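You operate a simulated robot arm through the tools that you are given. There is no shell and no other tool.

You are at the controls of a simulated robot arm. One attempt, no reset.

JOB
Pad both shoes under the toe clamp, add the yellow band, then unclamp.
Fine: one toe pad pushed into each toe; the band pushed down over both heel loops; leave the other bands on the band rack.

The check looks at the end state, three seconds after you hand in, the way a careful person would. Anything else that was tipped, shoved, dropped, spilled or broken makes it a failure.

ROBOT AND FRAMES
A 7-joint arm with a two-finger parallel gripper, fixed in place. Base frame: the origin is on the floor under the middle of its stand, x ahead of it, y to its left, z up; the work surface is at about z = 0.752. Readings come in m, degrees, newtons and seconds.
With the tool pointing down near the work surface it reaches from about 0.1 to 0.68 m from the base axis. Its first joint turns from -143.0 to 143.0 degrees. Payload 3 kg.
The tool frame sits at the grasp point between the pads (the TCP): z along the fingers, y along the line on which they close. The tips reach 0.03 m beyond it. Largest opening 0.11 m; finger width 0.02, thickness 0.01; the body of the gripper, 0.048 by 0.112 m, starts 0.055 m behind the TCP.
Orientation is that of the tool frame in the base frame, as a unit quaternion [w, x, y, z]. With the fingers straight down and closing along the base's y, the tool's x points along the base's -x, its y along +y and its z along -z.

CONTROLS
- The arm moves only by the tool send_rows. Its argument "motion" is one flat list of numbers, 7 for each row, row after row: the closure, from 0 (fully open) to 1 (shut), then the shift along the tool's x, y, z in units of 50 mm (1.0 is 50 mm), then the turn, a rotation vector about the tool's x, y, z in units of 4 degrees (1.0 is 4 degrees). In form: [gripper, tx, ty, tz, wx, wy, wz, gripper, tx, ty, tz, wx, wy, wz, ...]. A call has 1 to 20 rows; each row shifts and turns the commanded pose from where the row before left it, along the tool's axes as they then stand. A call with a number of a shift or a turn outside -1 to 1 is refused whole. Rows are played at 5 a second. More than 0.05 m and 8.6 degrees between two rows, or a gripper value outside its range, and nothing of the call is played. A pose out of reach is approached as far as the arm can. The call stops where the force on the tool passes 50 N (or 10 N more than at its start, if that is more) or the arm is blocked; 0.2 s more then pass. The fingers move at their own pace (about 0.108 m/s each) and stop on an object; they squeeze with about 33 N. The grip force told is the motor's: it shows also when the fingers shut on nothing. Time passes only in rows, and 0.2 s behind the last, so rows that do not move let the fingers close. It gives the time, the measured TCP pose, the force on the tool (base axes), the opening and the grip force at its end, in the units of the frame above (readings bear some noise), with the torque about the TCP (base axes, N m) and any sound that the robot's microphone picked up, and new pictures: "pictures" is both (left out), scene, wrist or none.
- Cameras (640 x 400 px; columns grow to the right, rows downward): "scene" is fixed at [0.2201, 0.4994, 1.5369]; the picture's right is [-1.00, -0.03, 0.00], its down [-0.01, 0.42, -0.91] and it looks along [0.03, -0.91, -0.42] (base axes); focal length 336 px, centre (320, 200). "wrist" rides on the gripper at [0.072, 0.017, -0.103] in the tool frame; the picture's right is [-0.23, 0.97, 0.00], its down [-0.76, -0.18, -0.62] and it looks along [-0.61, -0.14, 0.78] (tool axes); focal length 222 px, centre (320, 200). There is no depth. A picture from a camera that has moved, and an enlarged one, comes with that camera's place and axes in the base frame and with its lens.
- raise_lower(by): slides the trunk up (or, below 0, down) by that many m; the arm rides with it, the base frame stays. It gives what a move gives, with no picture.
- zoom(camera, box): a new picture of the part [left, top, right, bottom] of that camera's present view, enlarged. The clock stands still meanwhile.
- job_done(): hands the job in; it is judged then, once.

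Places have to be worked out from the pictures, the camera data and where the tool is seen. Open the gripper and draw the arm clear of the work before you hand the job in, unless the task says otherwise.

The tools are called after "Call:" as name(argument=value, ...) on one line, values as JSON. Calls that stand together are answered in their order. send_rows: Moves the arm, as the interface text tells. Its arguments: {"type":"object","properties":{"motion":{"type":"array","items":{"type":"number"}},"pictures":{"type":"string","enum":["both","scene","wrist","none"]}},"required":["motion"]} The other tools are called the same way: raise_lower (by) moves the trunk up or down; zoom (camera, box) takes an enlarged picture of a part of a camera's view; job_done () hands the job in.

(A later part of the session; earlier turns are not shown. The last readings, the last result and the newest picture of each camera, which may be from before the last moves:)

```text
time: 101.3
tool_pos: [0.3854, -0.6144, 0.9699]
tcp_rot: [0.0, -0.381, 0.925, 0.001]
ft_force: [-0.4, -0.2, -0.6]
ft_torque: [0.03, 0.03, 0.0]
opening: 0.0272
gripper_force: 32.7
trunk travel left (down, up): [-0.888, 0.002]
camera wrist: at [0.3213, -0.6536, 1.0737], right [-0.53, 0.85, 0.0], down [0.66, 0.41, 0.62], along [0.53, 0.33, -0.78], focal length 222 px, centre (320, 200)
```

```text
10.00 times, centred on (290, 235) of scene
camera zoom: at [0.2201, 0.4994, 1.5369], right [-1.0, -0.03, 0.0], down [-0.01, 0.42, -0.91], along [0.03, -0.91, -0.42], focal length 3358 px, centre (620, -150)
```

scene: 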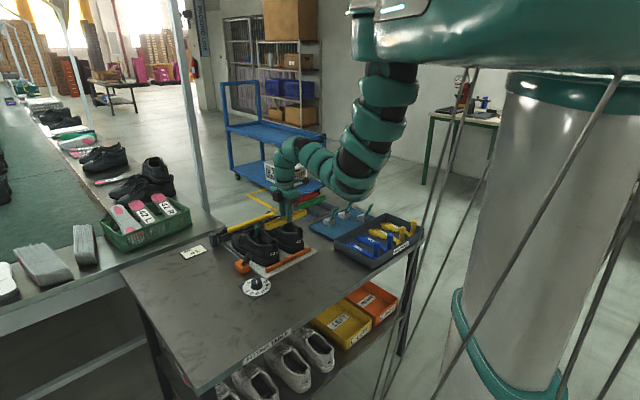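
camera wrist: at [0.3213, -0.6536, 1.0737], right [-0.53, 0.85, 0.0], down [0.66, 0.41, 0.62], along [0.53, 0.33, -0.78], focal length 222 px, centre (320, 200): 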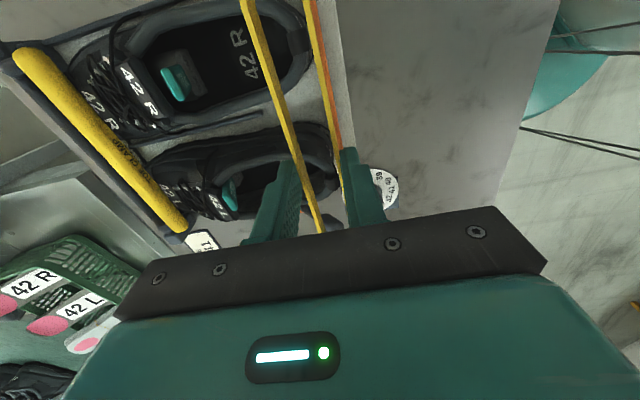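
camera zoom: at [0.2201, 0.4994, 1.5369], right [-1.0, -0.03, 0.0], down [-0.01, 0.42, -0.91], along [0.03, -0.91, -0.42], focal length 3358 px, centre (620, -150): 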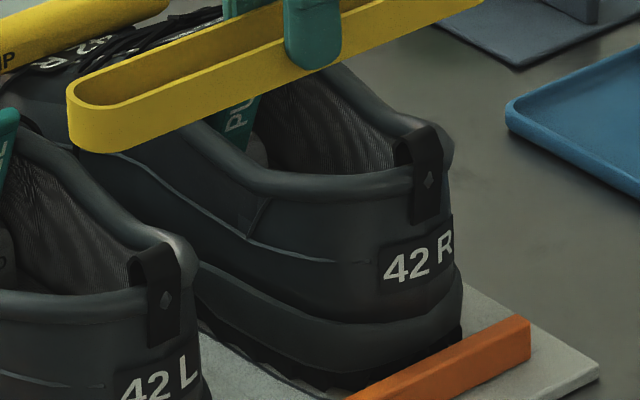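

Loop tops triangulate to R (0.3385,-0.6606,0.875) and L (0.4287,-0.5705,0.876), both within 1 mm of the band's midline, and the band's inner gap is ~23 mm against 13 mm loops. I lower straight down 5 cm to just above the loops.

Call:
send_rows(motion=[1, 0.03, 0.008, 0.25, 0, 0, 0, 1, 0, 0, 0.25, 0, 0, 0, 1, 0, 0, 0.25, 0, 0, 0, 1, 0, 0, 0.2, 0, 0, 0, 1, 0, 0, 0, 0, 0, 0], pictures="both")

Call:
zoom(camera="wrist", box=[230, 0, 390, 110])

Call:
zoom(camera="wrist", box=[280, 130, 380, 210])

Call:
zoom(camera="scene", box=[260, 210, 320, 255])

```text
time: 102.5
tool_pos: [0.3832, -0.616, 0.9213]
tcp_rot: [0.002, -0.382, 0.924, 0.001]
ft_force: [-0.3, -0.3, 0.2]
ft_torque: [0.01, 0.01, -0.01]
opening: 0.0274
gripper_force: 33.2
trunk travel left (down, up): [-0.888, 0.002]
camera wrist: at [0.3201, -0.6545, 1.0253], right [-0.53, 0.85, 0.0], down [0.67, 0.41, 0.62], along [0.53, 0.33, -0.78], focal length 222 px, centre (320, 200)
```

scene: 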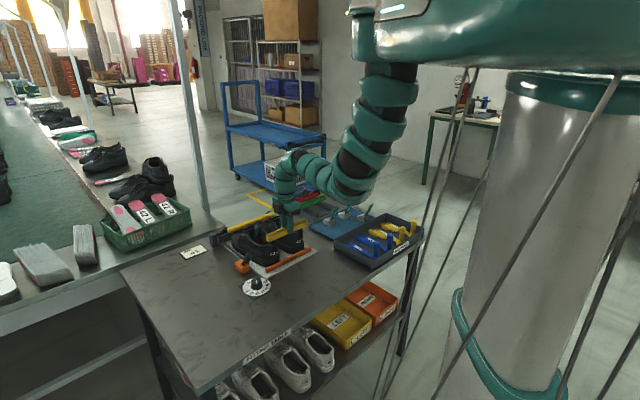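
wrist: 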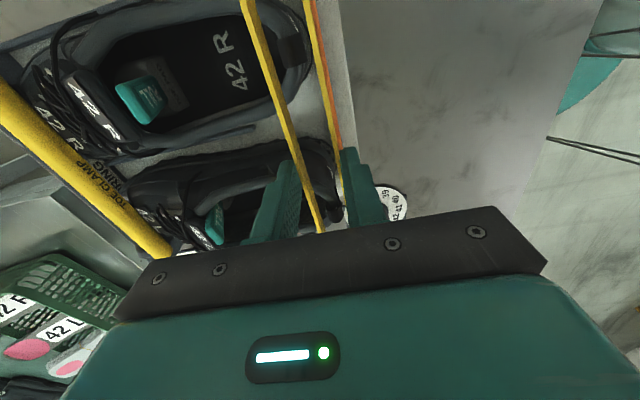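

```text
3.64 times, centred on (310, 55) of wrist
camera zoom: at [0.3201, -0.6545, 1.0253], right [-0.53, 0.85, 0.0], down [0.67, 0.41, 0.62], along [0.53, 0.33, -0.78], focal length 808 px, centre (356, 727)
```

zoom: 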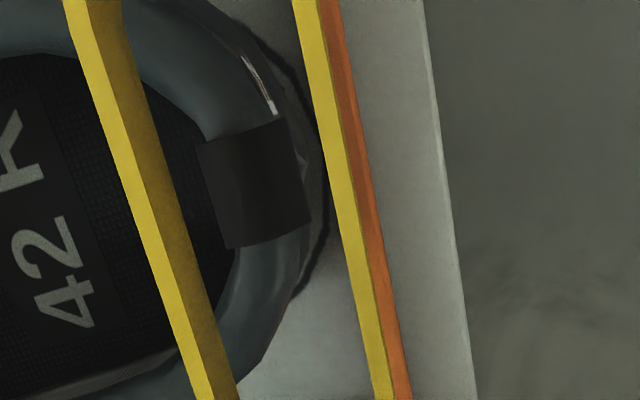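

```text
5.00 times, centred on (330, 170) of wrist
camera zoom: at [0.3201, -0.6545, 1.0253], right [-0.53, 0.85, 0.0], down [0.67, 0.41, 0.62], along [0.53, 0.33, -0.78], focal length 1111 px, centre (270, 350)
```

zoom: 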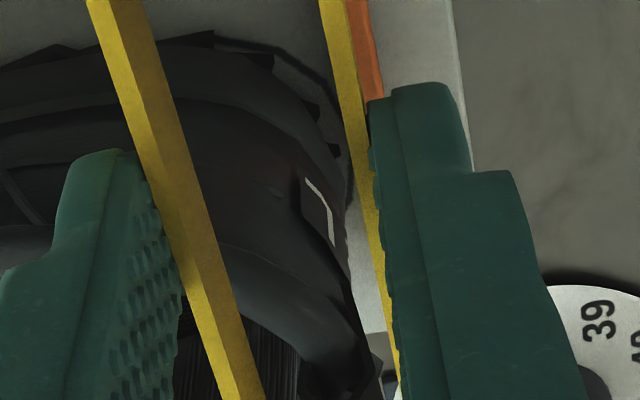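

```text
8.89 times, centred on (290, 232) of scene
camera zoom: at [0.2201, 0.4994, 1.5369], right [-1.0, -0.03, 0.0], down [-0.01, 0.42, -0.91], along [0.03, -0.91, -0.42], focal length 2985 px, centre (587, -89)
```

zoom: 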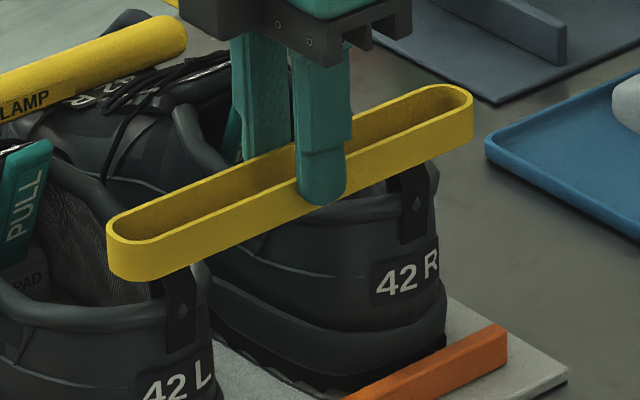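

Alignment still holds within ~0.5 mm. I lower in 5 mm steps, watching the force as the band goes over the loops.

Call:
send_rows(motion=[1, 0, 0, 0.1, 0, 0, 0, 1, 0, 0, 0.1, 0, 0, 0, 1, 0, 0, 0, 0, 0, 0], pictures="none")

Call:
send_rows(motion=[1, 0, 0, 0.1, 0, 0, 0, 1, 0, 0, 0, 0, 0, 0], pictures="both")

Call:
zoom(camera="wrist", box=[230, 0, 390, 110])

Call:
zoom(camera="scene", box=[260, 210, 320, 255])

```text
time: 103.3
tool_pos: [0.3832, -0.6149, 0.9114]
tcp_rot: [0.0, -0.381, 0.925, -0.001]
ft_force: [0.3, 0.1, 0.4]
ft_torque: [0.01, -0.03, -0.01]
opening: 0.0272
gripper_force: 32.6
trunk travel left (down, up): [-0.888, 0.002]
```

```text
time: 103.9
tool_pos: [0.3832, -0.6163, 0.9058]
tcp_rot: [0.001, -0.381, 0.924, 0.0]
ft_force: [0.0, 0.8, -0.2]
ft_torque: [0.0, 0.02, -0.01]
opening: 0.0276
gripper_force: 32.9
trunk travel left (down, up): [-0.888, 0.002]
camera wrist: at [0.3199, -0.6548, 1.0101], right [-0.53, 0.85, 0.0], down [0.67, 0.41, 0.62], along [0.53, 0.33, -0.78], focal length 222 px, centre (320, 200)
```

scene: 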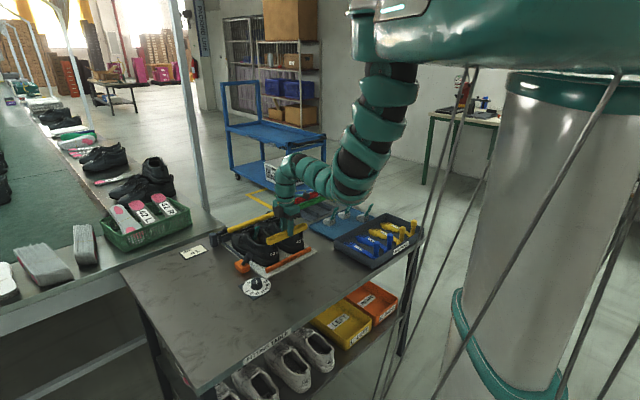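
wrist: 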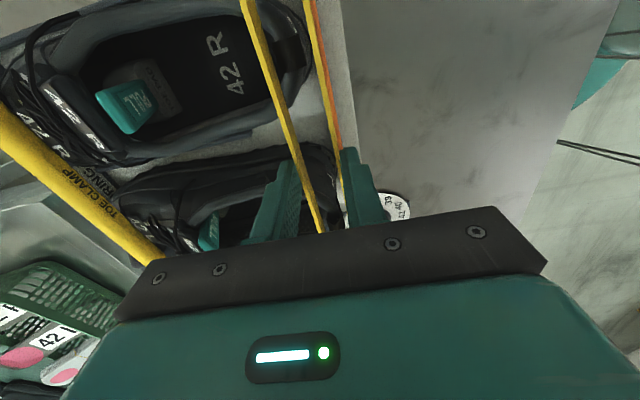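

```text
3.64 times, centred on (310, 55) of wrist
camera zoom: at [0.3199, -0.6548, 1.0101], right [-0.53, 0.85, 0.0], down [0.67, 0.41, 0.62], along [0.53, 0.33, -0.78], focal length 808 px, centre (356, 727)
```

zoom: 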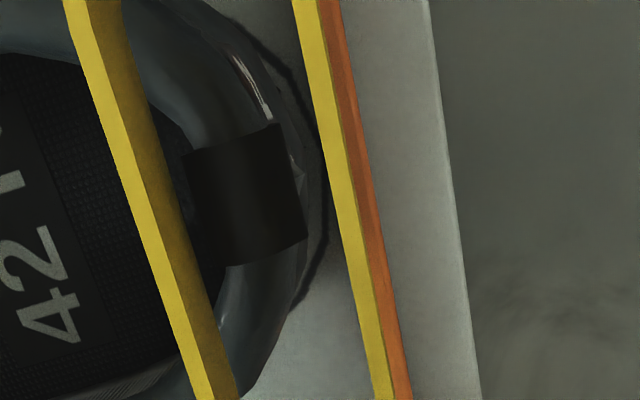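

```text
8.89 times, centred on (290, 232) of scene
camera zoom: at [0.2201, 0.4994, 1.5369], right [-1.0, -0.03, 0.0], down [-0.01, 0.42, -0.91], along [0.03, -0.91, -0.42], focal length 2985 px, centre (587, -89)
```

zoom: 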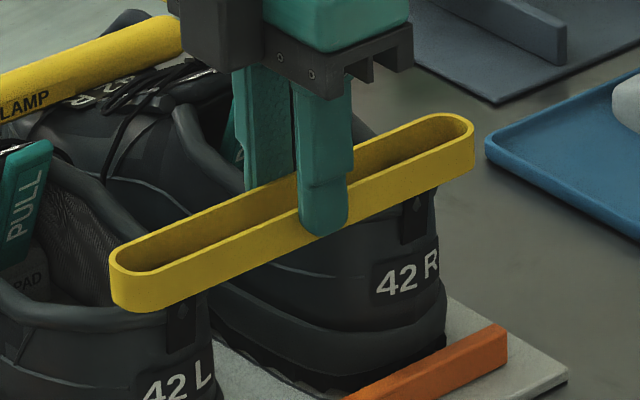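

The band bottom is now at z≈0.870, with the R loop inside it and slightly nearer the front wall. I shift 1.5 mm forward and lower further in small steps.

Call:
send_rows(motion=[1, 0, -0.03, 0, 0, 0, 0, 1, 0, 0, 0.08, 0, 0, 0, 1, 0, 0, 0, 0, 0, 0], pictures="none")

Call:
send_rows(motion=[1, 0, 0, 0.08, 0, 0, 0, 1, 0, 0, 0, 0, 0, 0], pictures="none")

Call:
zoom(camera="scene", box=[260, 210, 320, 255])

Call:
zoom(camera="wrist", box=[230, 0, 390, 110])

```text
time: 104.7
tool_pos: [0.384, -0.6175, 0.9025]
tcp_rot: [0.001, -0.381, 0.925, 0.0]
ft_force: [0.0, 1.1, -0.9]
ft_torque: [0.0, 0.0, 0.01]
opening: 0.0275
gripper_force: 33.3
trunk travel left (down, up): [-0.888, 0.002]
```

```text
time: 105.3
tool_pos: [0.384, -0.6168, 0.9002]
tcp_rot: [0.0, -0.381, 0.924, 0.001]
ft_force: [0.4, 0.0, 0.7]
ft_torque: [0.01, 0.01, 0.03]
opening: 0.0274
gripper_force: 33.0
trunk travel left (down, up): [-0.888, 0.002]
```

```text
8.89 times, centred on (290, 232) of scene
camera zoom: at [0.2201, 0.4994, 1.5369], right [-1.0, -0.03, 0.0], down [-0.01, 0.42, -0.91], along [0.03, -0.91, -0.42], focal length 2985 px, centre (587, -89)
```

zoom: 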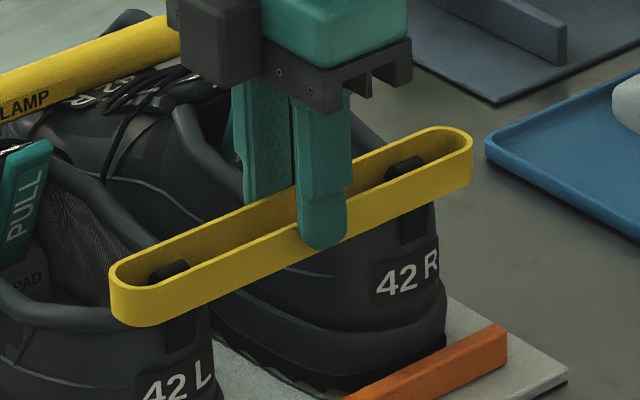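

```text
3.64 times, centred on (310, 55) of wrist
camera zoom: at [0.3207, -0.6557, 1.0027], right [-0.52, 0.85, 0.0], down [0.67, 0.41, 0.62], along [0.53, 0.33, -0.78], focal length 808 px, centre (356, 727)
```

zoom: 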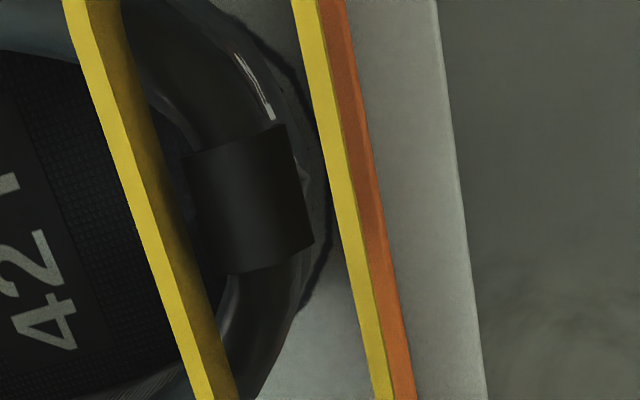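

Both heel loops now show inside the band. I keep lowering in 3 mm steps until it seats.

Call:
send_rows(motion=[1, 0, 0, 0.06, 0, 0, 0, 1, 0, 0, 0, 0, 0, 0], pictures="none")

Call:
send_rows(motion=[1, 0, 0, 0.06, 0, 0, 0, 1, 0, 0, 0, 0, 0, 0], pictures="none")

Call:
zoom(camera="scene", box=[260, 210, 320, 255])

Call:
zoom(camera="wrist", box=[230, 0, 390, 110])

```text
time: 105.9
tool_pos: [0.3837, -0.6171, 0.8966]
tcp_rot: [0.0, -0.381, 0.924, -0.001]
ft_force: [2.1, -2.2, 2.6]
ft_torque: [-0.04, -0.12, 0.17]
opening: 0.0273
gripper_force: 33.2
trunk travel left (down, up): [-0.888, 0.002]
```

```text
time: 106.5
tool_pos: [0.3858, -0.6164, 0.8934]
tcp_rot: [0.001, -0.382, 0.924, -0.001]
ft_force: [6.0, -0.7, 13.2]
ft_torque: [0.38, -0.77, 0.2]
opening: 0.0275
gripper_force: 33.3
trunk travel left (down, up): [-0.888, 0.002]
```

```text
8.89 times, centred on (290, 232) of scene
camera zoom: at [0.2201, 0.4994, 1.5369], right [-1.0, -0.03, 0.0], down [-0.01, 0.42, -0.91], along [0.03, -0.91, -0.42], focal length 2985 px, centre (587, -89)
```

zoom: 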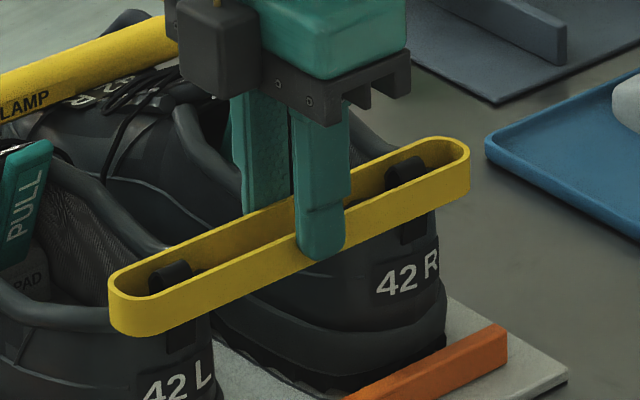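

```text
3.64 times, centred on (310, 55) of wrist
camera zoom: at [0.3213, -0.6551, 0.9977], right [-0.53, 0.85, 0.0], down [0.66, 0.41, 0.62], along [0.53, 0.33, -0.78], focal length 808 px, centre (356, 727)
```

zoom: 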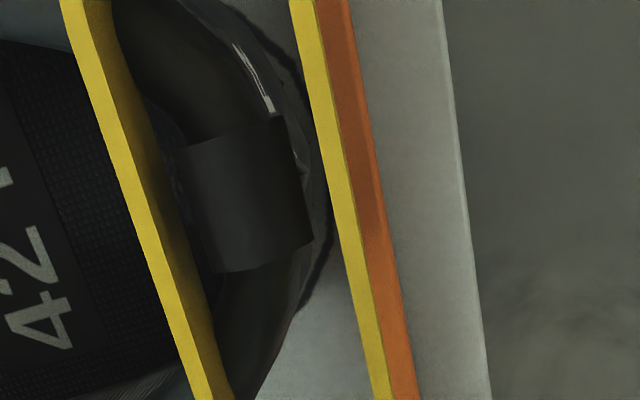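

The band is seated: firm contact (13 N) on the collar with both loops standing inside it. I ease off 2 mm, open the fingers a little, and check.

Call:
send_rows(motion=[1, 0, 0, -0.03, 0, 0, 0, 1, 0, 0, 0, 0, 0, 0, 0.6, 0, 0, 0, 0, 0, 0, 0.6, 0, 0, 0, 0, 0, 0], pictures="both")

Call:
zoom(camera="scene", box=[260, 210, 320, 255])

Call:
zoom(camera="wrist", box=[230, 0, 390, 210])

```text
time: 107.5
tool_pos: [0.3837, -0.6175, 0.8927]
tcp_rot: [0.0, -0.381, 0.924, 0.0]
ft_force: [0.8, -0.7, -0.5]
ft_torque: [0.0, 0.05, -0.03]
opening: 0.0443
gripper_force: 0.1
trunk travel left (down, up): [-0.888, 0.002]
camera wrist: at [0.3198, -0.6555, 0.9977], right [-0.52, 0.85, 0.0], down [0.67, 0.41, 0.62], along [0.53, 0.33, -0.78], focal length 222 px, centre (320, 200)
```

scene: 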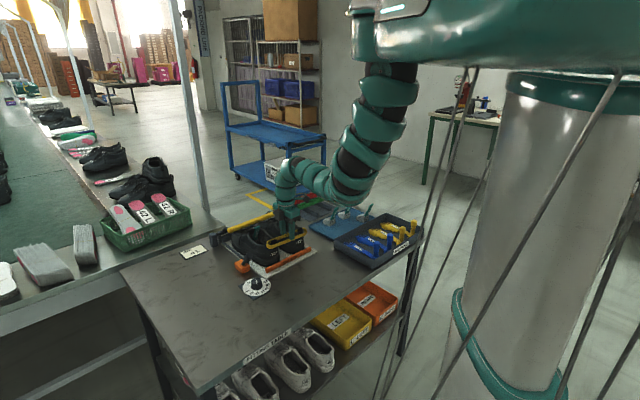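
wrist: 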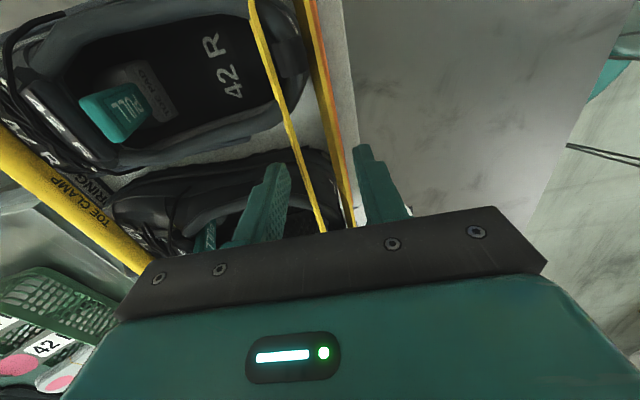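

```text
8.89 times, centred on (290, 232) of scene
camera zoom: at [0.2201, 0.4994, 1.5369], right [-1.0, -0.03, 0.0], down [-0.01, 0.42, -0.91], along [0.03, -0.91, -0.42], focal length 2985 px, centre (587, -89)
```

zoom: 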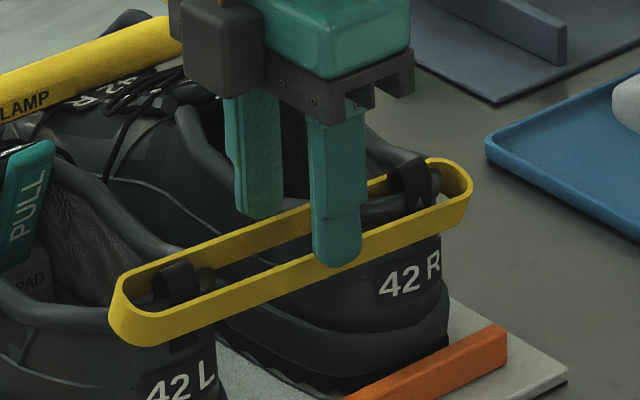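

```text
1.90 times, centred on (310, 105) of wrist
camera zoom: at [0.3198, -0.6555, 0.9977], right [-0.52, 0.85, 0.0], down [0.67, 0.41, 0.62], along [0.53, 0.33, -0.78], focal length 423 px, centre (339, 381)
```

zoom: 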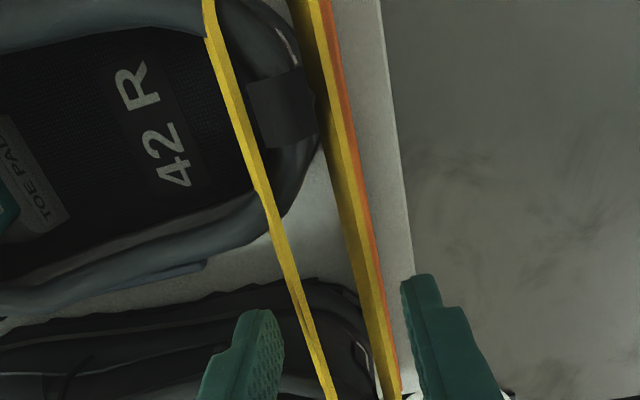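

The band stays around both loops, with its rear wall sitting lower behind the heels. I lift the fingers straight up and look.

Call:
send_rows(motion=[0.6, 0, 0, -0.3, 0, 0, 0, 0.6, 0, 0, -0.5, 0, 0, 0, 0.6, 0, 0, -0.7, 0, 0, 0, 0.6, 0, 0, 0, 0, 0, 0], pictures="both")

Call:
zoom(camera="scene", box=[260, 210, 320, 255])

Call:
zoom(camera="wrist", box=[220, 0, 380, 200])

Call:
zoom(camera="scene", box=[220, 200, 340, 275])

```text
time: 108.5
tool_pos: [0.3848, -0.6185, 0.9687]
tcp_rot: [0.0, -0.381, 0.925, 0.0]
ft_force: [-0.4, -0.6, -0.2]
ft_torque: [0.0, -0.02, -0.01]
opening: 0.044
gripper_force: 0.0
trunk travel left (down, up): [-0.888, 0.002]
camera wrist: at [0.321, -0.6576, 1.0727], right [-0.53, 0.85, 0.0], down [0.66, 0.41, 0.62], along [0.53, 0.33, -0.78], focal length 222 px, centre (320, 200)
```

scene: 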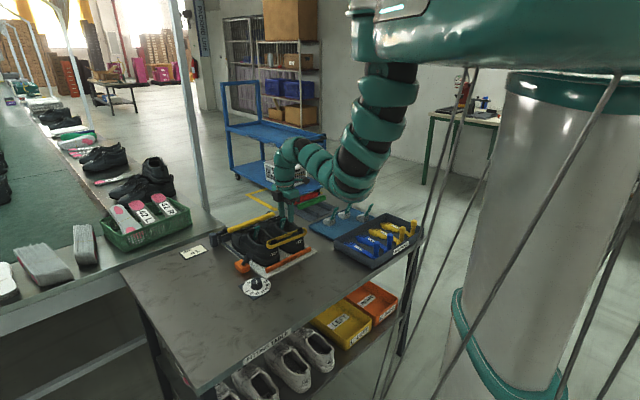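
wrist: 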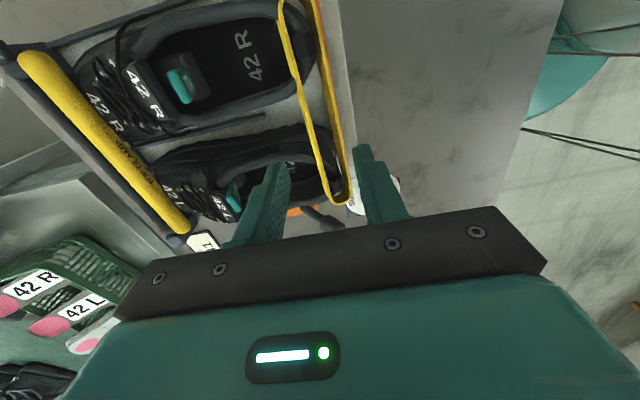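

```text
8.89 times, centred on (290, 232) of scene
camera zoom: at [0.2201, 0.4994, 1.5369], right [-1.0, -0.03, 0.0], down [-0.01, 0.42, -0.91], along [0.03, -0.91, -0.42], focal length 2985 px, centre (587, -89)
```

zoom: 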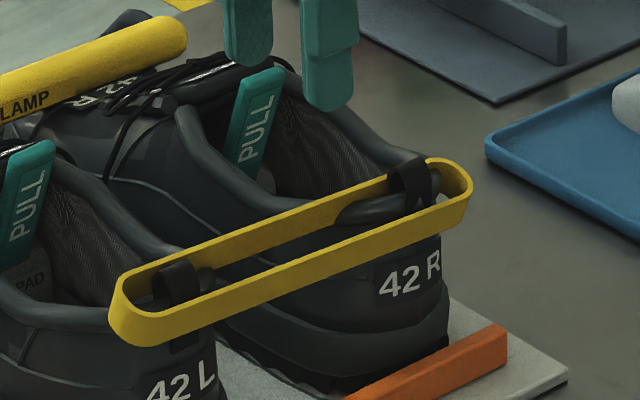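

```text
2.00 times, centred on (300, 100) of wrist
camera zoom: at [0.321, -0.6576, 1.0727], right [-0.53, 0.85, 0.0], down [0.66, 0.41, 0.62], along [0.53, 0.33, -0.78], focal length 444 px, centre (360, 400)
```

zoom: 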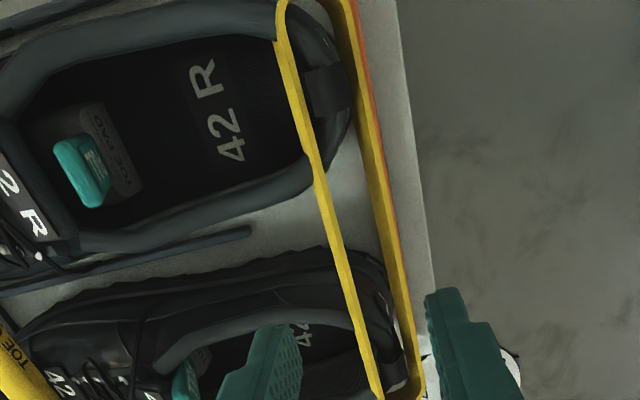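

```text
5.33 times, centred on (280, 238) of scene
camera zoom: at [0.2201, 0.4994, 1.5369], right [-1.0, -0.03, 0.0], down [-0.01, 0.42, -0.91], along [0.03, -0.91, -0.42], focal length 1791 px, centre (533, 0)
```

zoom: 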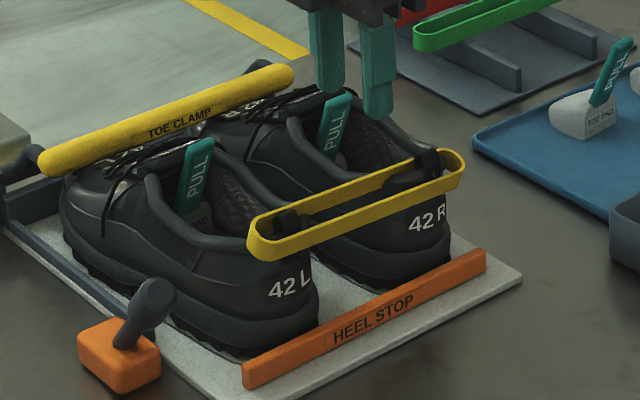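

The band encloses both heel loops and rests on the collars. Next the clamp: I move toward the lever on the orange block to study it up close.

Call:
send_rows(motion=[0.6, -0.5, 0, -0.2, 0, 0, 0, 0.6, -0.8, 0, 0, 0, 0, 0, 0.6, -0.7, 0, 0, 0, 0, 0, 1, 0, 0, 0, 0, 0, 0, 1, 0, 0, 0, 0, 0, 0], pictures="both")

Call:
zoom(camera="wrist", box=[200, 0, 440, 200])

Call:
zoom(camera="scene", box=[205, 215, 285, 285])

```text
time: 109.7
tool_pos: [0.4576, -0.5453, 0.9781]
tcp_rot: [0.0, -0.382, 0.924, 0.0]
ft_force: [0.1, -0.1, -0.7]
ft_torque: [0.01, 0.01, -0.01]
opening: 0.0001
gripper_force: 32.7
trunk travel left (down, up): [-0.888, 0.002]
camera wrist: at [0.3934, -0.5842, 1.0825], right [-0.53, 0.85, 0.0], down [0.67, 0.41, 0.62], along [0.53, 0.33, -0.78], focal length 222 px, centre (320, 200)
```

scene: 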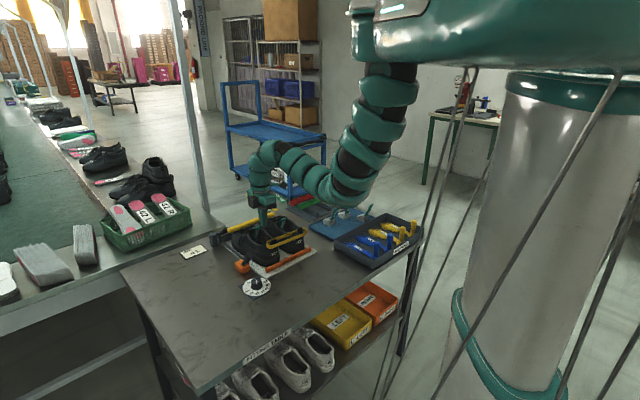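
wrist: 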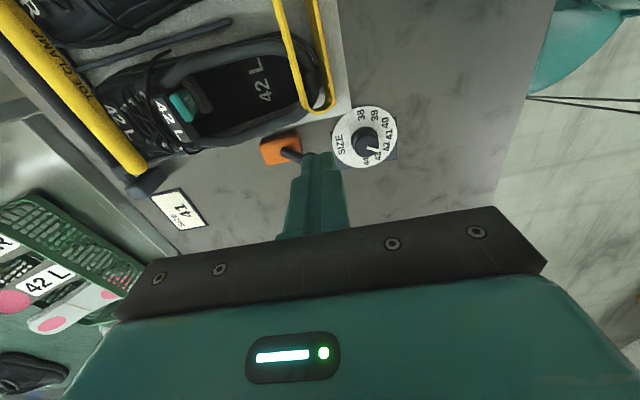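

```text
2.00 times, centred on (320, 100) of wrist
camera zoom: at [0.3934, -0.5842, 1.0825], right [-0.53, 0.85, 0.0], down [0.67, 0.41, 0.62], along [0.53, 0.33, -0.78], focal length 444 px, centre (320, 400)
```

zoom: 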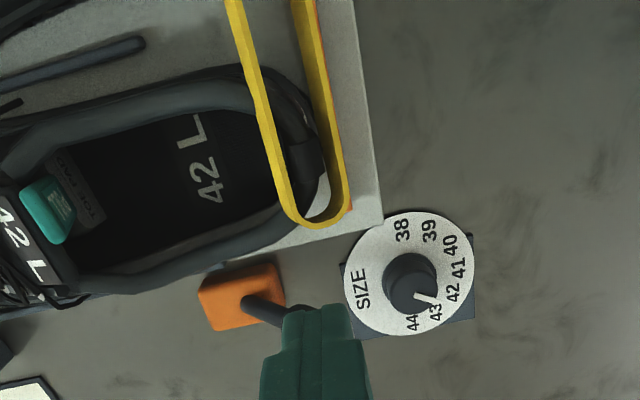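

```text
5.71 times, centred on (245, 250) of scene
camera zoom: at [0.2201, 0.4994, 1.5369], right [-1.0, -0.03, 0.0], down [-0.01, 0.42, -0.91], along [0.03, -0.91, -0.42], focal length 1919 px, centre (749, -86)
```

zoom: 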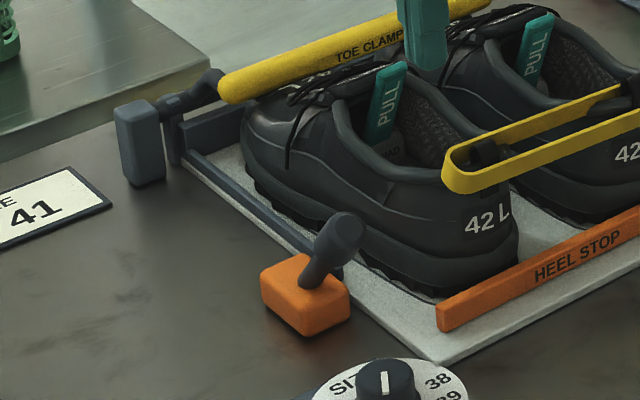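

The lever shaft is at (0.547,-0.551) and its knob leans 39° toward the heel, top at about (0.505,-0.509,0.853). I move the closed fingers to just behind the knob (heel side) and lower to z≈0.862, staying above the size dial.

Call:
send_rows(motion=[1, -0.59, 0.28, 0, 0, 0, 0, 1, -0.59, 0.28, 0, 0, 0, 0, 1, 0, 0, 0.7, 0, 0, 0, 1, 0, 0, 0.7, 0, 0, 0, 1, 0, 0, 0, 0, 0, 0], pictures="both")

Call:
zoom(camera="scene", box=[205, 215, 285, 295])

Call:
zoom(camera="wrist", box=[200, 60, 440, 220])

```text
time: 110.9
tool_pos: [0.4775, -0.4865, 0.9062]
tcp_rot: [0.001, -0.38, 0.925, 0.0]
ft_force: [-0.3, 0.3, 0.7]
ft_torque: [-0.04, 0.02, 0.0]
opening: 0.0
gripper_force: 33.2
trunk travel left (down, up): [-0.888, 0.002]
camera wrist: at [0.414, -0.5255, 1.0102], right [-0.53, 0.85, 0.0], down [0.66, 0.41, 0.62], along [0.53, 0.33, -0.78], focal length 222 px, centre (320, 200)
```

scene: 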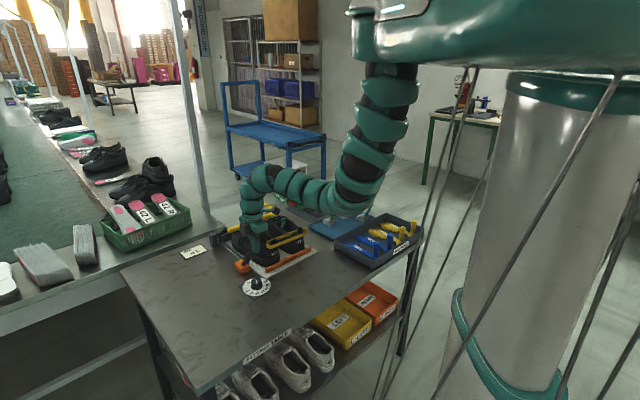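
wrist: 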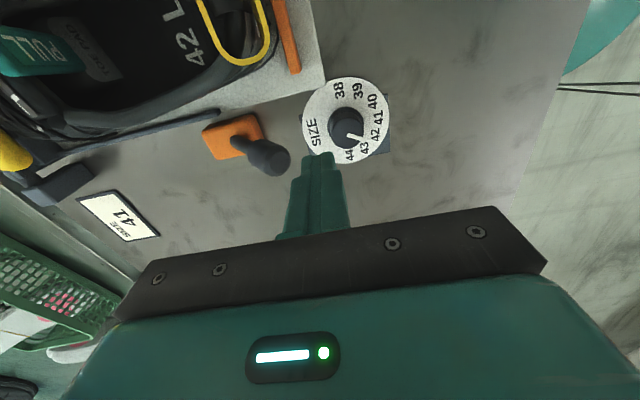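

```text
5.00 times, centred on (245, 255) of scene
camera zoom: at [0.2201, 0.4994, 1.5369], right [-1.0, -0.03, 0.0], down [-0.01, 0.42, -0.91], along [0.03, -0.91, -0.42], focal length 1679 px, centre (695, -75)
```

zoom: 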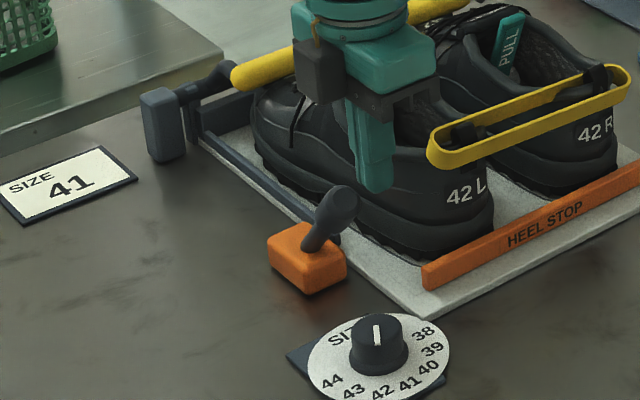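

```text
2.50 times, centred on (320, 140) of wrist
camera zoom: at [0.414, -0.5255, 1.0102], right [-0.53, 0.85, 0.0], down [0.66, 0.41, 0.62], along [0.53, 0.33, -0.78], focal length 555 px, centre (320, 350)
```

zoom: 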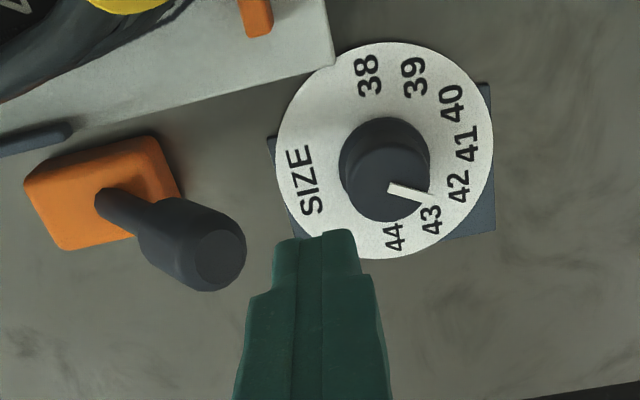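

The knob is 7 mm further along the finger plane; I shift by that and lower to z≈0.862.

Call:
send_rows(motion=[1, -0.14, 0, 0, 0, 0, 0, 1, 0, 0, 0.44, 0, 0, 0, 1, 0, 0, 0.44, 0, 0, 0, 1, 0, 0, 0, 0, 0, 0], pictures="both")

Call:
zoom(camera="scene", box=[205, 215, 285, 295])

Call:
zoom(camera="wrist", box=[200, 60, 440, 220])

```text
time: 111.9
tool_pos: [0.4831, -0.4813, 0.864]
tcp_rot: [0.001, -0.381, 0.925, 0.0]
ft_force: [0.8, 0.3, 0.4]
ft_torque: [0.02, -0.02, -0.01]
opening: 0.0
gripper_force: 33.4
trunk travel left (down, up): [-0.888, 0.002]
camera wrist: at [0.4192, -0.5186, 0.9692], right [-0.53, 0.85, 0.0], down [0.67, 0.41, 0.62], along [0.53, 0.33, -0.78], focal length 222 px, centre (320, 200)
```

scene: 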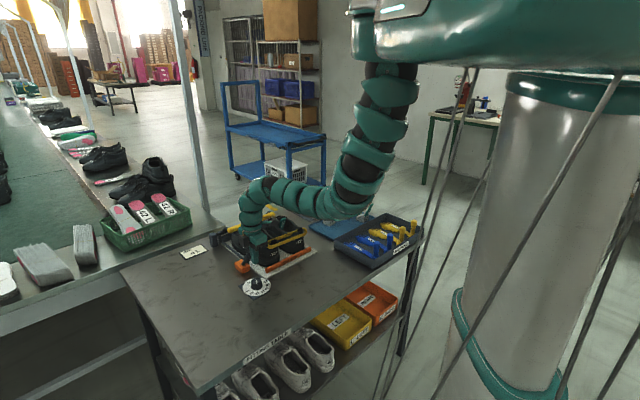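
wrist: 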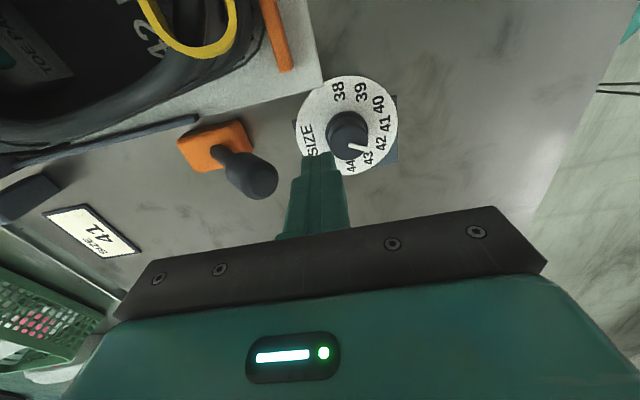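

```text
5.00 times, centred on (245, 255) of scene
camera zoom: at [0.2201, 0.4994, 1.5369], right [-1.0, -0.03, 0.0], down [-0.01, 0.42, -0.91], along [0.03, -0.91, -0.42], focal length 1679 px, centre (695, -75)
```

zoom: 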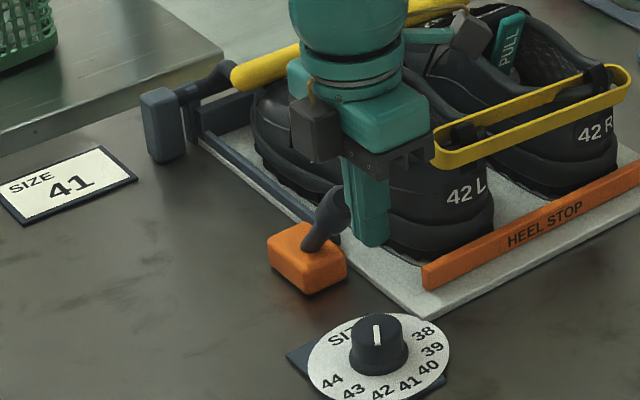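

```text
2.50 times, centred on (320, 140) of wrist
camera zoom: at [0.4192, -0.5186, 0.9692], right [-0.53, 0.85, 0.0], down [0.67, 0.41, 0.62], along [0.53, 0.33, -0.78], focal length 555 px, centre (320, 350)
```

zoom: 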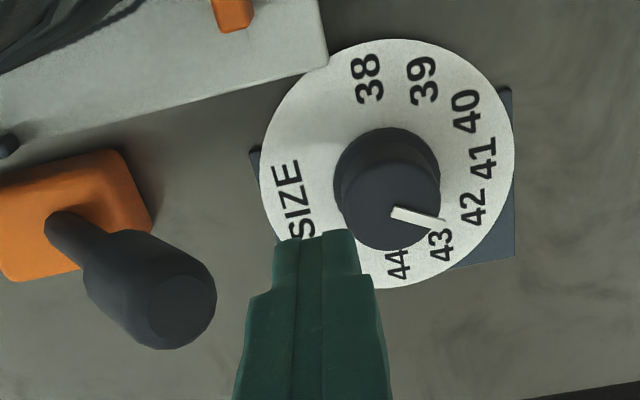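

Knob and fingers are now in line. I push toward the toe (+f) in 1 cm steps, watching the force and the clamp bar.

Call:
send_rows(motion=[1, 0, -0.2, 0, 0, 0, 0, 1, 0, -0.2, 0, 0, 0, 0, 1, 0, -0.2, 0, 0, 0, 0, 1, 0, 0, 0, 0, 0, 0], pictures="scene")

Call:
zoom(camera="scene", box=[205, 205, 305, 285])

```text
time: 112.9
tool_pos: [0.4999, -0.4983, 0.8687]
tcp_rot: [0.001, -0.38, 0.925, -0.001]
ft_force: [-24.3, 23.8, 31.4]
ft_torque: [0.34, 0.38, -0.03]
opening: 0.0001
gripper_force: 32.5
trunk travel left (down, up): [-0.888, 0.002]
```

scene: 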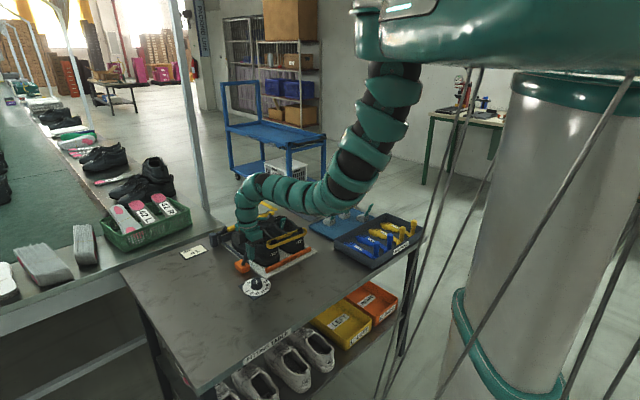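

```text
5.00 times, centred on (255, 245) of scene
camera zoom: at [0.2201, 0.4994, 1.5369], right [-1.0, -0.03, 0.0], down [-0.01, 0.42, -0.91], along [0.03, -0.91, -0.42], focal length 1679 px, centre (645, -25)
```

zoom: 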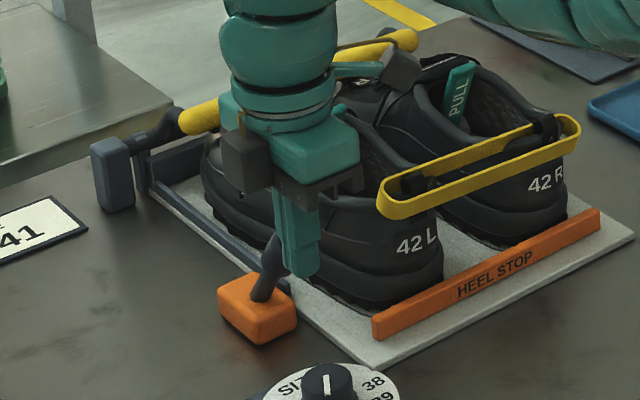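

46 N with a strong upward part: the fingertip rides on the knob's end face instead of catching its back. I back off, then lower before pushing again.

Call:
send_rows(motion=[1, 0, 0.2, 0, 0, 0, 0, 1, 0, 0.2, 0, 0, 0, 0, 1, 0, 0.2, 0, 0, 0, 0, 1, 0, 0, 0, 0, 0, 0], pictures="both")

Call:
zoom(camera="scene", box=[205, 205, 305, 285])

Call:
zoom(camera="wrist", box=[180, 60, 420, 220])

```text
time: 113.9
tool_pos: [0.4832, -0.4812, 0.8645]
tcp_rot: [0.001, -0.381, 0.925, 0.0]
ft_force: [0.3, 0.3, -0.1]
ft_torque: [-0.01, -0.03, 0.0]
opening: 0.0001
gripper_force: 33.1
trunk travel left (down, up): [-0.888, 0.002]
camera wrist: at [0.4189, -0.5191, 0.9685], right [-0.53, 0.85, 0.0], down [0.67, 0.41, 0.62], along [0.53, 0.33, -0.78], focal length 222 px, centre (320, 200)
```

scene: 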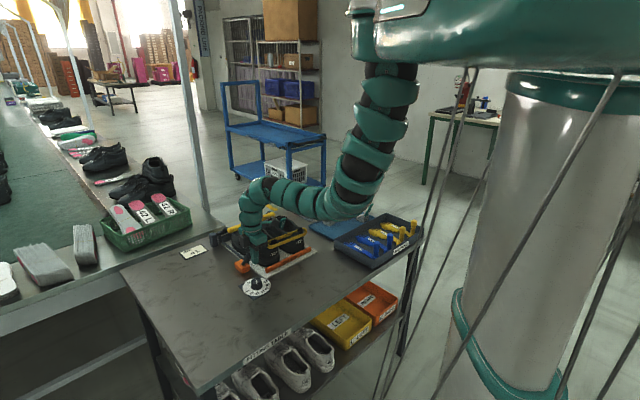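
wrist: 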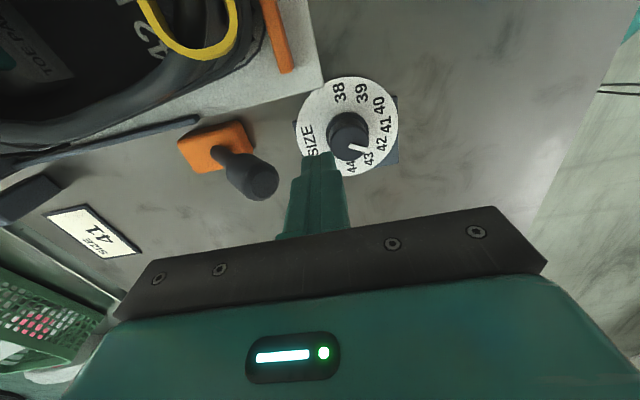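

```text
5.00 times, centred on (255, 245) of scene
camera zoom: at [0.2201, 0.4994, 1.5369], right [-1.0, -0.03, 0.0], down [-0.01, 0.42, -0.91], along [0.03, -0.91, -0.42], focal length 1679 px, centre (645, -25)
```

zoom: 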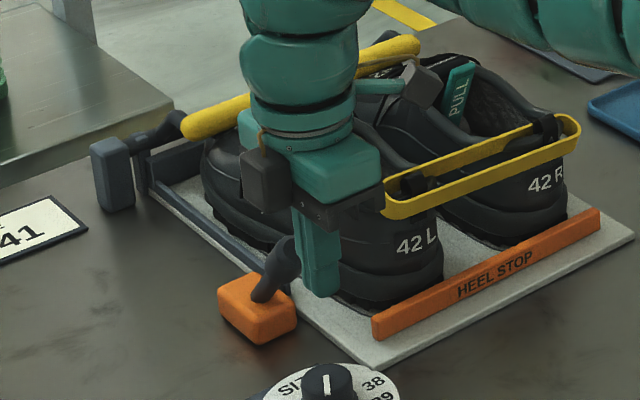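

```text
2.50 times, centred on (300, 140) of wrist
camera zoom: at [0.4189, -0.5191, 0.9685], right [-0.53, 0.85, 0.0], down [0.67, 0.41, 0.62], along [0.53, 0.33, -0.78], focal length 555 px, centre (370, 350)
```

zoom: 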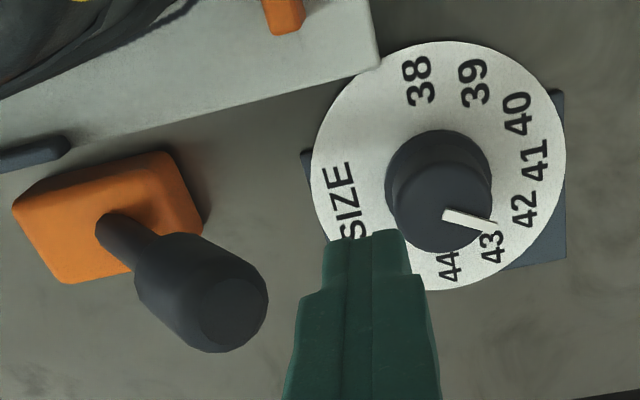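

The lever hasn't moved. I'll grip its knob sideways instead: I raise up and rotate the tool back by +91° so that the fingers close across the lever.

Call:
send_rows(motion=[1, 0, 0.2, -0.5, 0, 0, 0, 1, 0, 0, -0.8, 0, 0, 0, 1, 0, 0, -0.8, 0, 0, 0.988, 0.5, 0, 0, 0, 0, 0, 0.988, 0.5, 0, 0, 0, 0, 0, 0.988, 0.5, 0, 0, 0, 0, 0, 0.988, 0.5, 0, 0, 0, 0, 0, 0.988, 0.5, 0, 0, 0, 0, 0, 0.988, 0.5, 0, 0, 0, 0, 0, 0.988, 0.5, 0, 0, 0, 0, 0, 0.988, 0.5, 0, 0, 0, 0, 0, 0.988, 0.5, 0, 0, 0, 0, 0, 0.988, 0.5, 0, 0, 0, 0, 0, 0.988, 0.5, 0, 0, 0, 0, 0, 0.988, 0.5, 0, 0, 0, 0, 0, 0.988, 0.5, 0, 0, 0, 0, 0, 0.988, 0.5, 0, 0, 0, 0, 0, 0.988, 0.5, 0, 0, 0, 0, 0, 0.988, 0.5, 0, 0, 0, 0, 0, 0.988], pictures="none")

Call:
send_rows(motion=[0.5, 0, 0, 0, 0, 0, 0.988, 0.5, 0, 0, 0, 0, 0, 0.988, 0.5, 0, 0, 0, 0, 0, 0.988, 0.5, 0, 0, 0, 0, 0, 0.988, 0.5, 0, 0, 0, 0, 0, 0.988, 0.5, 0, 0, 0, 0, 0, 0], pictures="both")

Call:
zoom(camera="wrist", box=[200, 0, 440, 200])

```text
time: 117.9
tool_pos: [0.4763, -0.4725, 0.9701]
tcp_rot: [0.001, 0.195, 0.981, 0.0]
ft_force: [0.3, -0.3, -0.4]
ft_torque: [-0.02, -0.03, -0.03]
opening: 0.0548
gripper_force: 0.1
trunk travel left (down, up): [-0.888, 0.002]
```

```text
time: 119.3
tool_pos: [0.4752, -0.4732, 0.9701]
tcp_rot: [0.002, 0.36, 0.933, 0.0]
ft_force: [0.1, -0.3, -0.4]
ft_torque: [0.02, -0.01, 0.02]
opening: 0.0553
gripper_force: 0.0
trunk travel left (down, up): [-0.888, 0.002]
camera wrist: at [0.4326, -0.4117, 1.0741], right [0.82, 0.57, 0.0], down [0.44, -0.64, 0.62], along [0.36, -0.51, -0.78], focal length 222 px, centre (320, 200)
```

scene: 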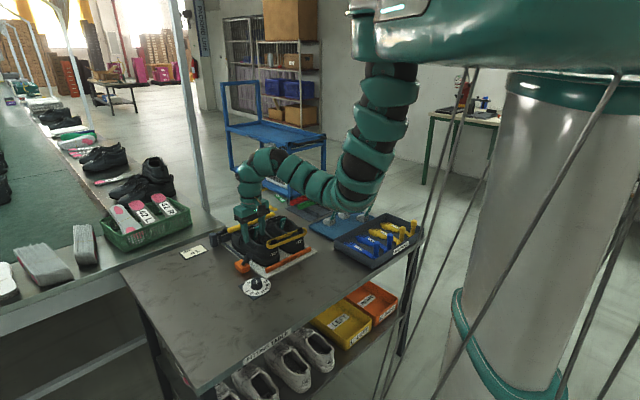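
wrist: 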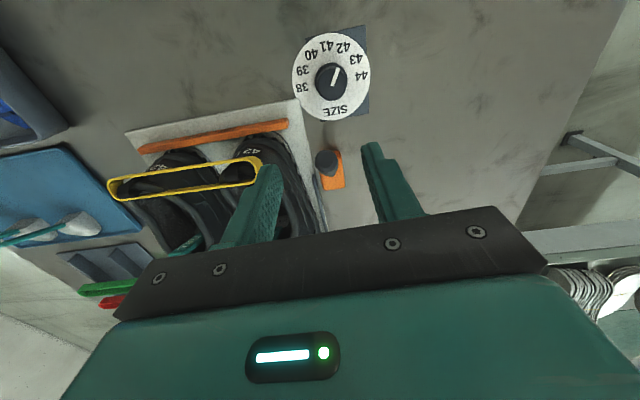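

```text
2.00 times, centred on (320, 100) of wrist
camera zoom: at [0.4326, -0.4117, 1.0741], right [0.82, 0.57, 0.0], down [0.44, -0.64, 0.62], along [0.36, -0.51, -0.78], focal length 444 px, centre (320, 400)
```

zoom: 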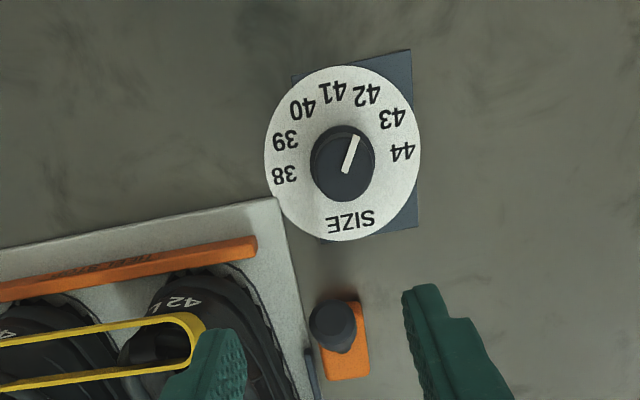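

Tool is almost aligned (42°); I rotate 3° more and measure the knob.

Call:
send_rows(motion=[0.5, 0, 0, 0, 0, 0, 0.75, 0.5, 0, 0, 0, 0, 0, 0], pictures="wrist")

Call:
zoom(camera="wrist", box=[280, 120, 400, 220])

```text
time: 119.9
tool_pos: [0.4757, -0.4735, 0.9697]
tcp_rot: [0.001, 0.384, 0.923, 0.001]
ft_force: [-0.7, -0.1, 0.3]
ft_torque: [0.01, -0.01, 0.03]
opening: 0.0551
gripper_force: 0.0
trunk travel left (down, up): [-0.888, 0.002]
camera wrist: at [0.4357, -0.4094, 1.0744], right [0.85, 0.53, 0.0], down [0.41, -0.67, 0.62], along [0.33, -0.53, -0.78], focal length 222 px, centre (320, 200)
```

wrist: 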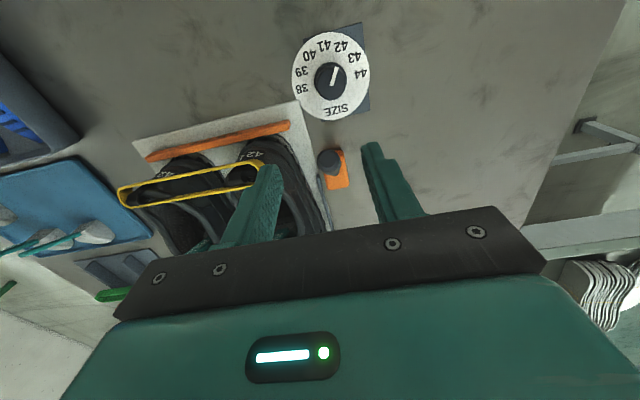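

```text
4.00 times, centred on (340, 170) of wrist
camera zoom: at [0.4357, -0.4094, 1.0744], right [0.85, 0.53, 0.0], down [0.41, -0.67, 0.62], along [0.33, -0.53, -0.78], focal length 888 px, centre (240, 320)
```

zoom: 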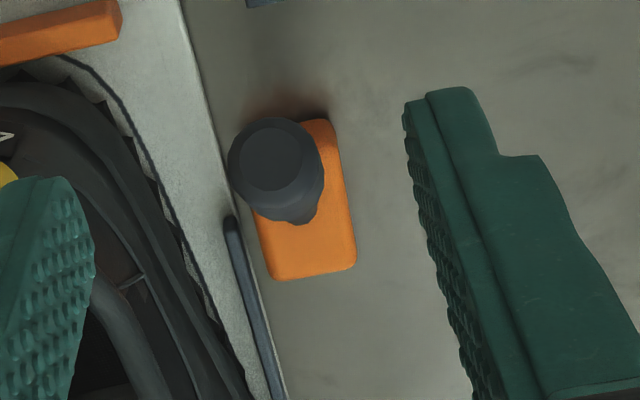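

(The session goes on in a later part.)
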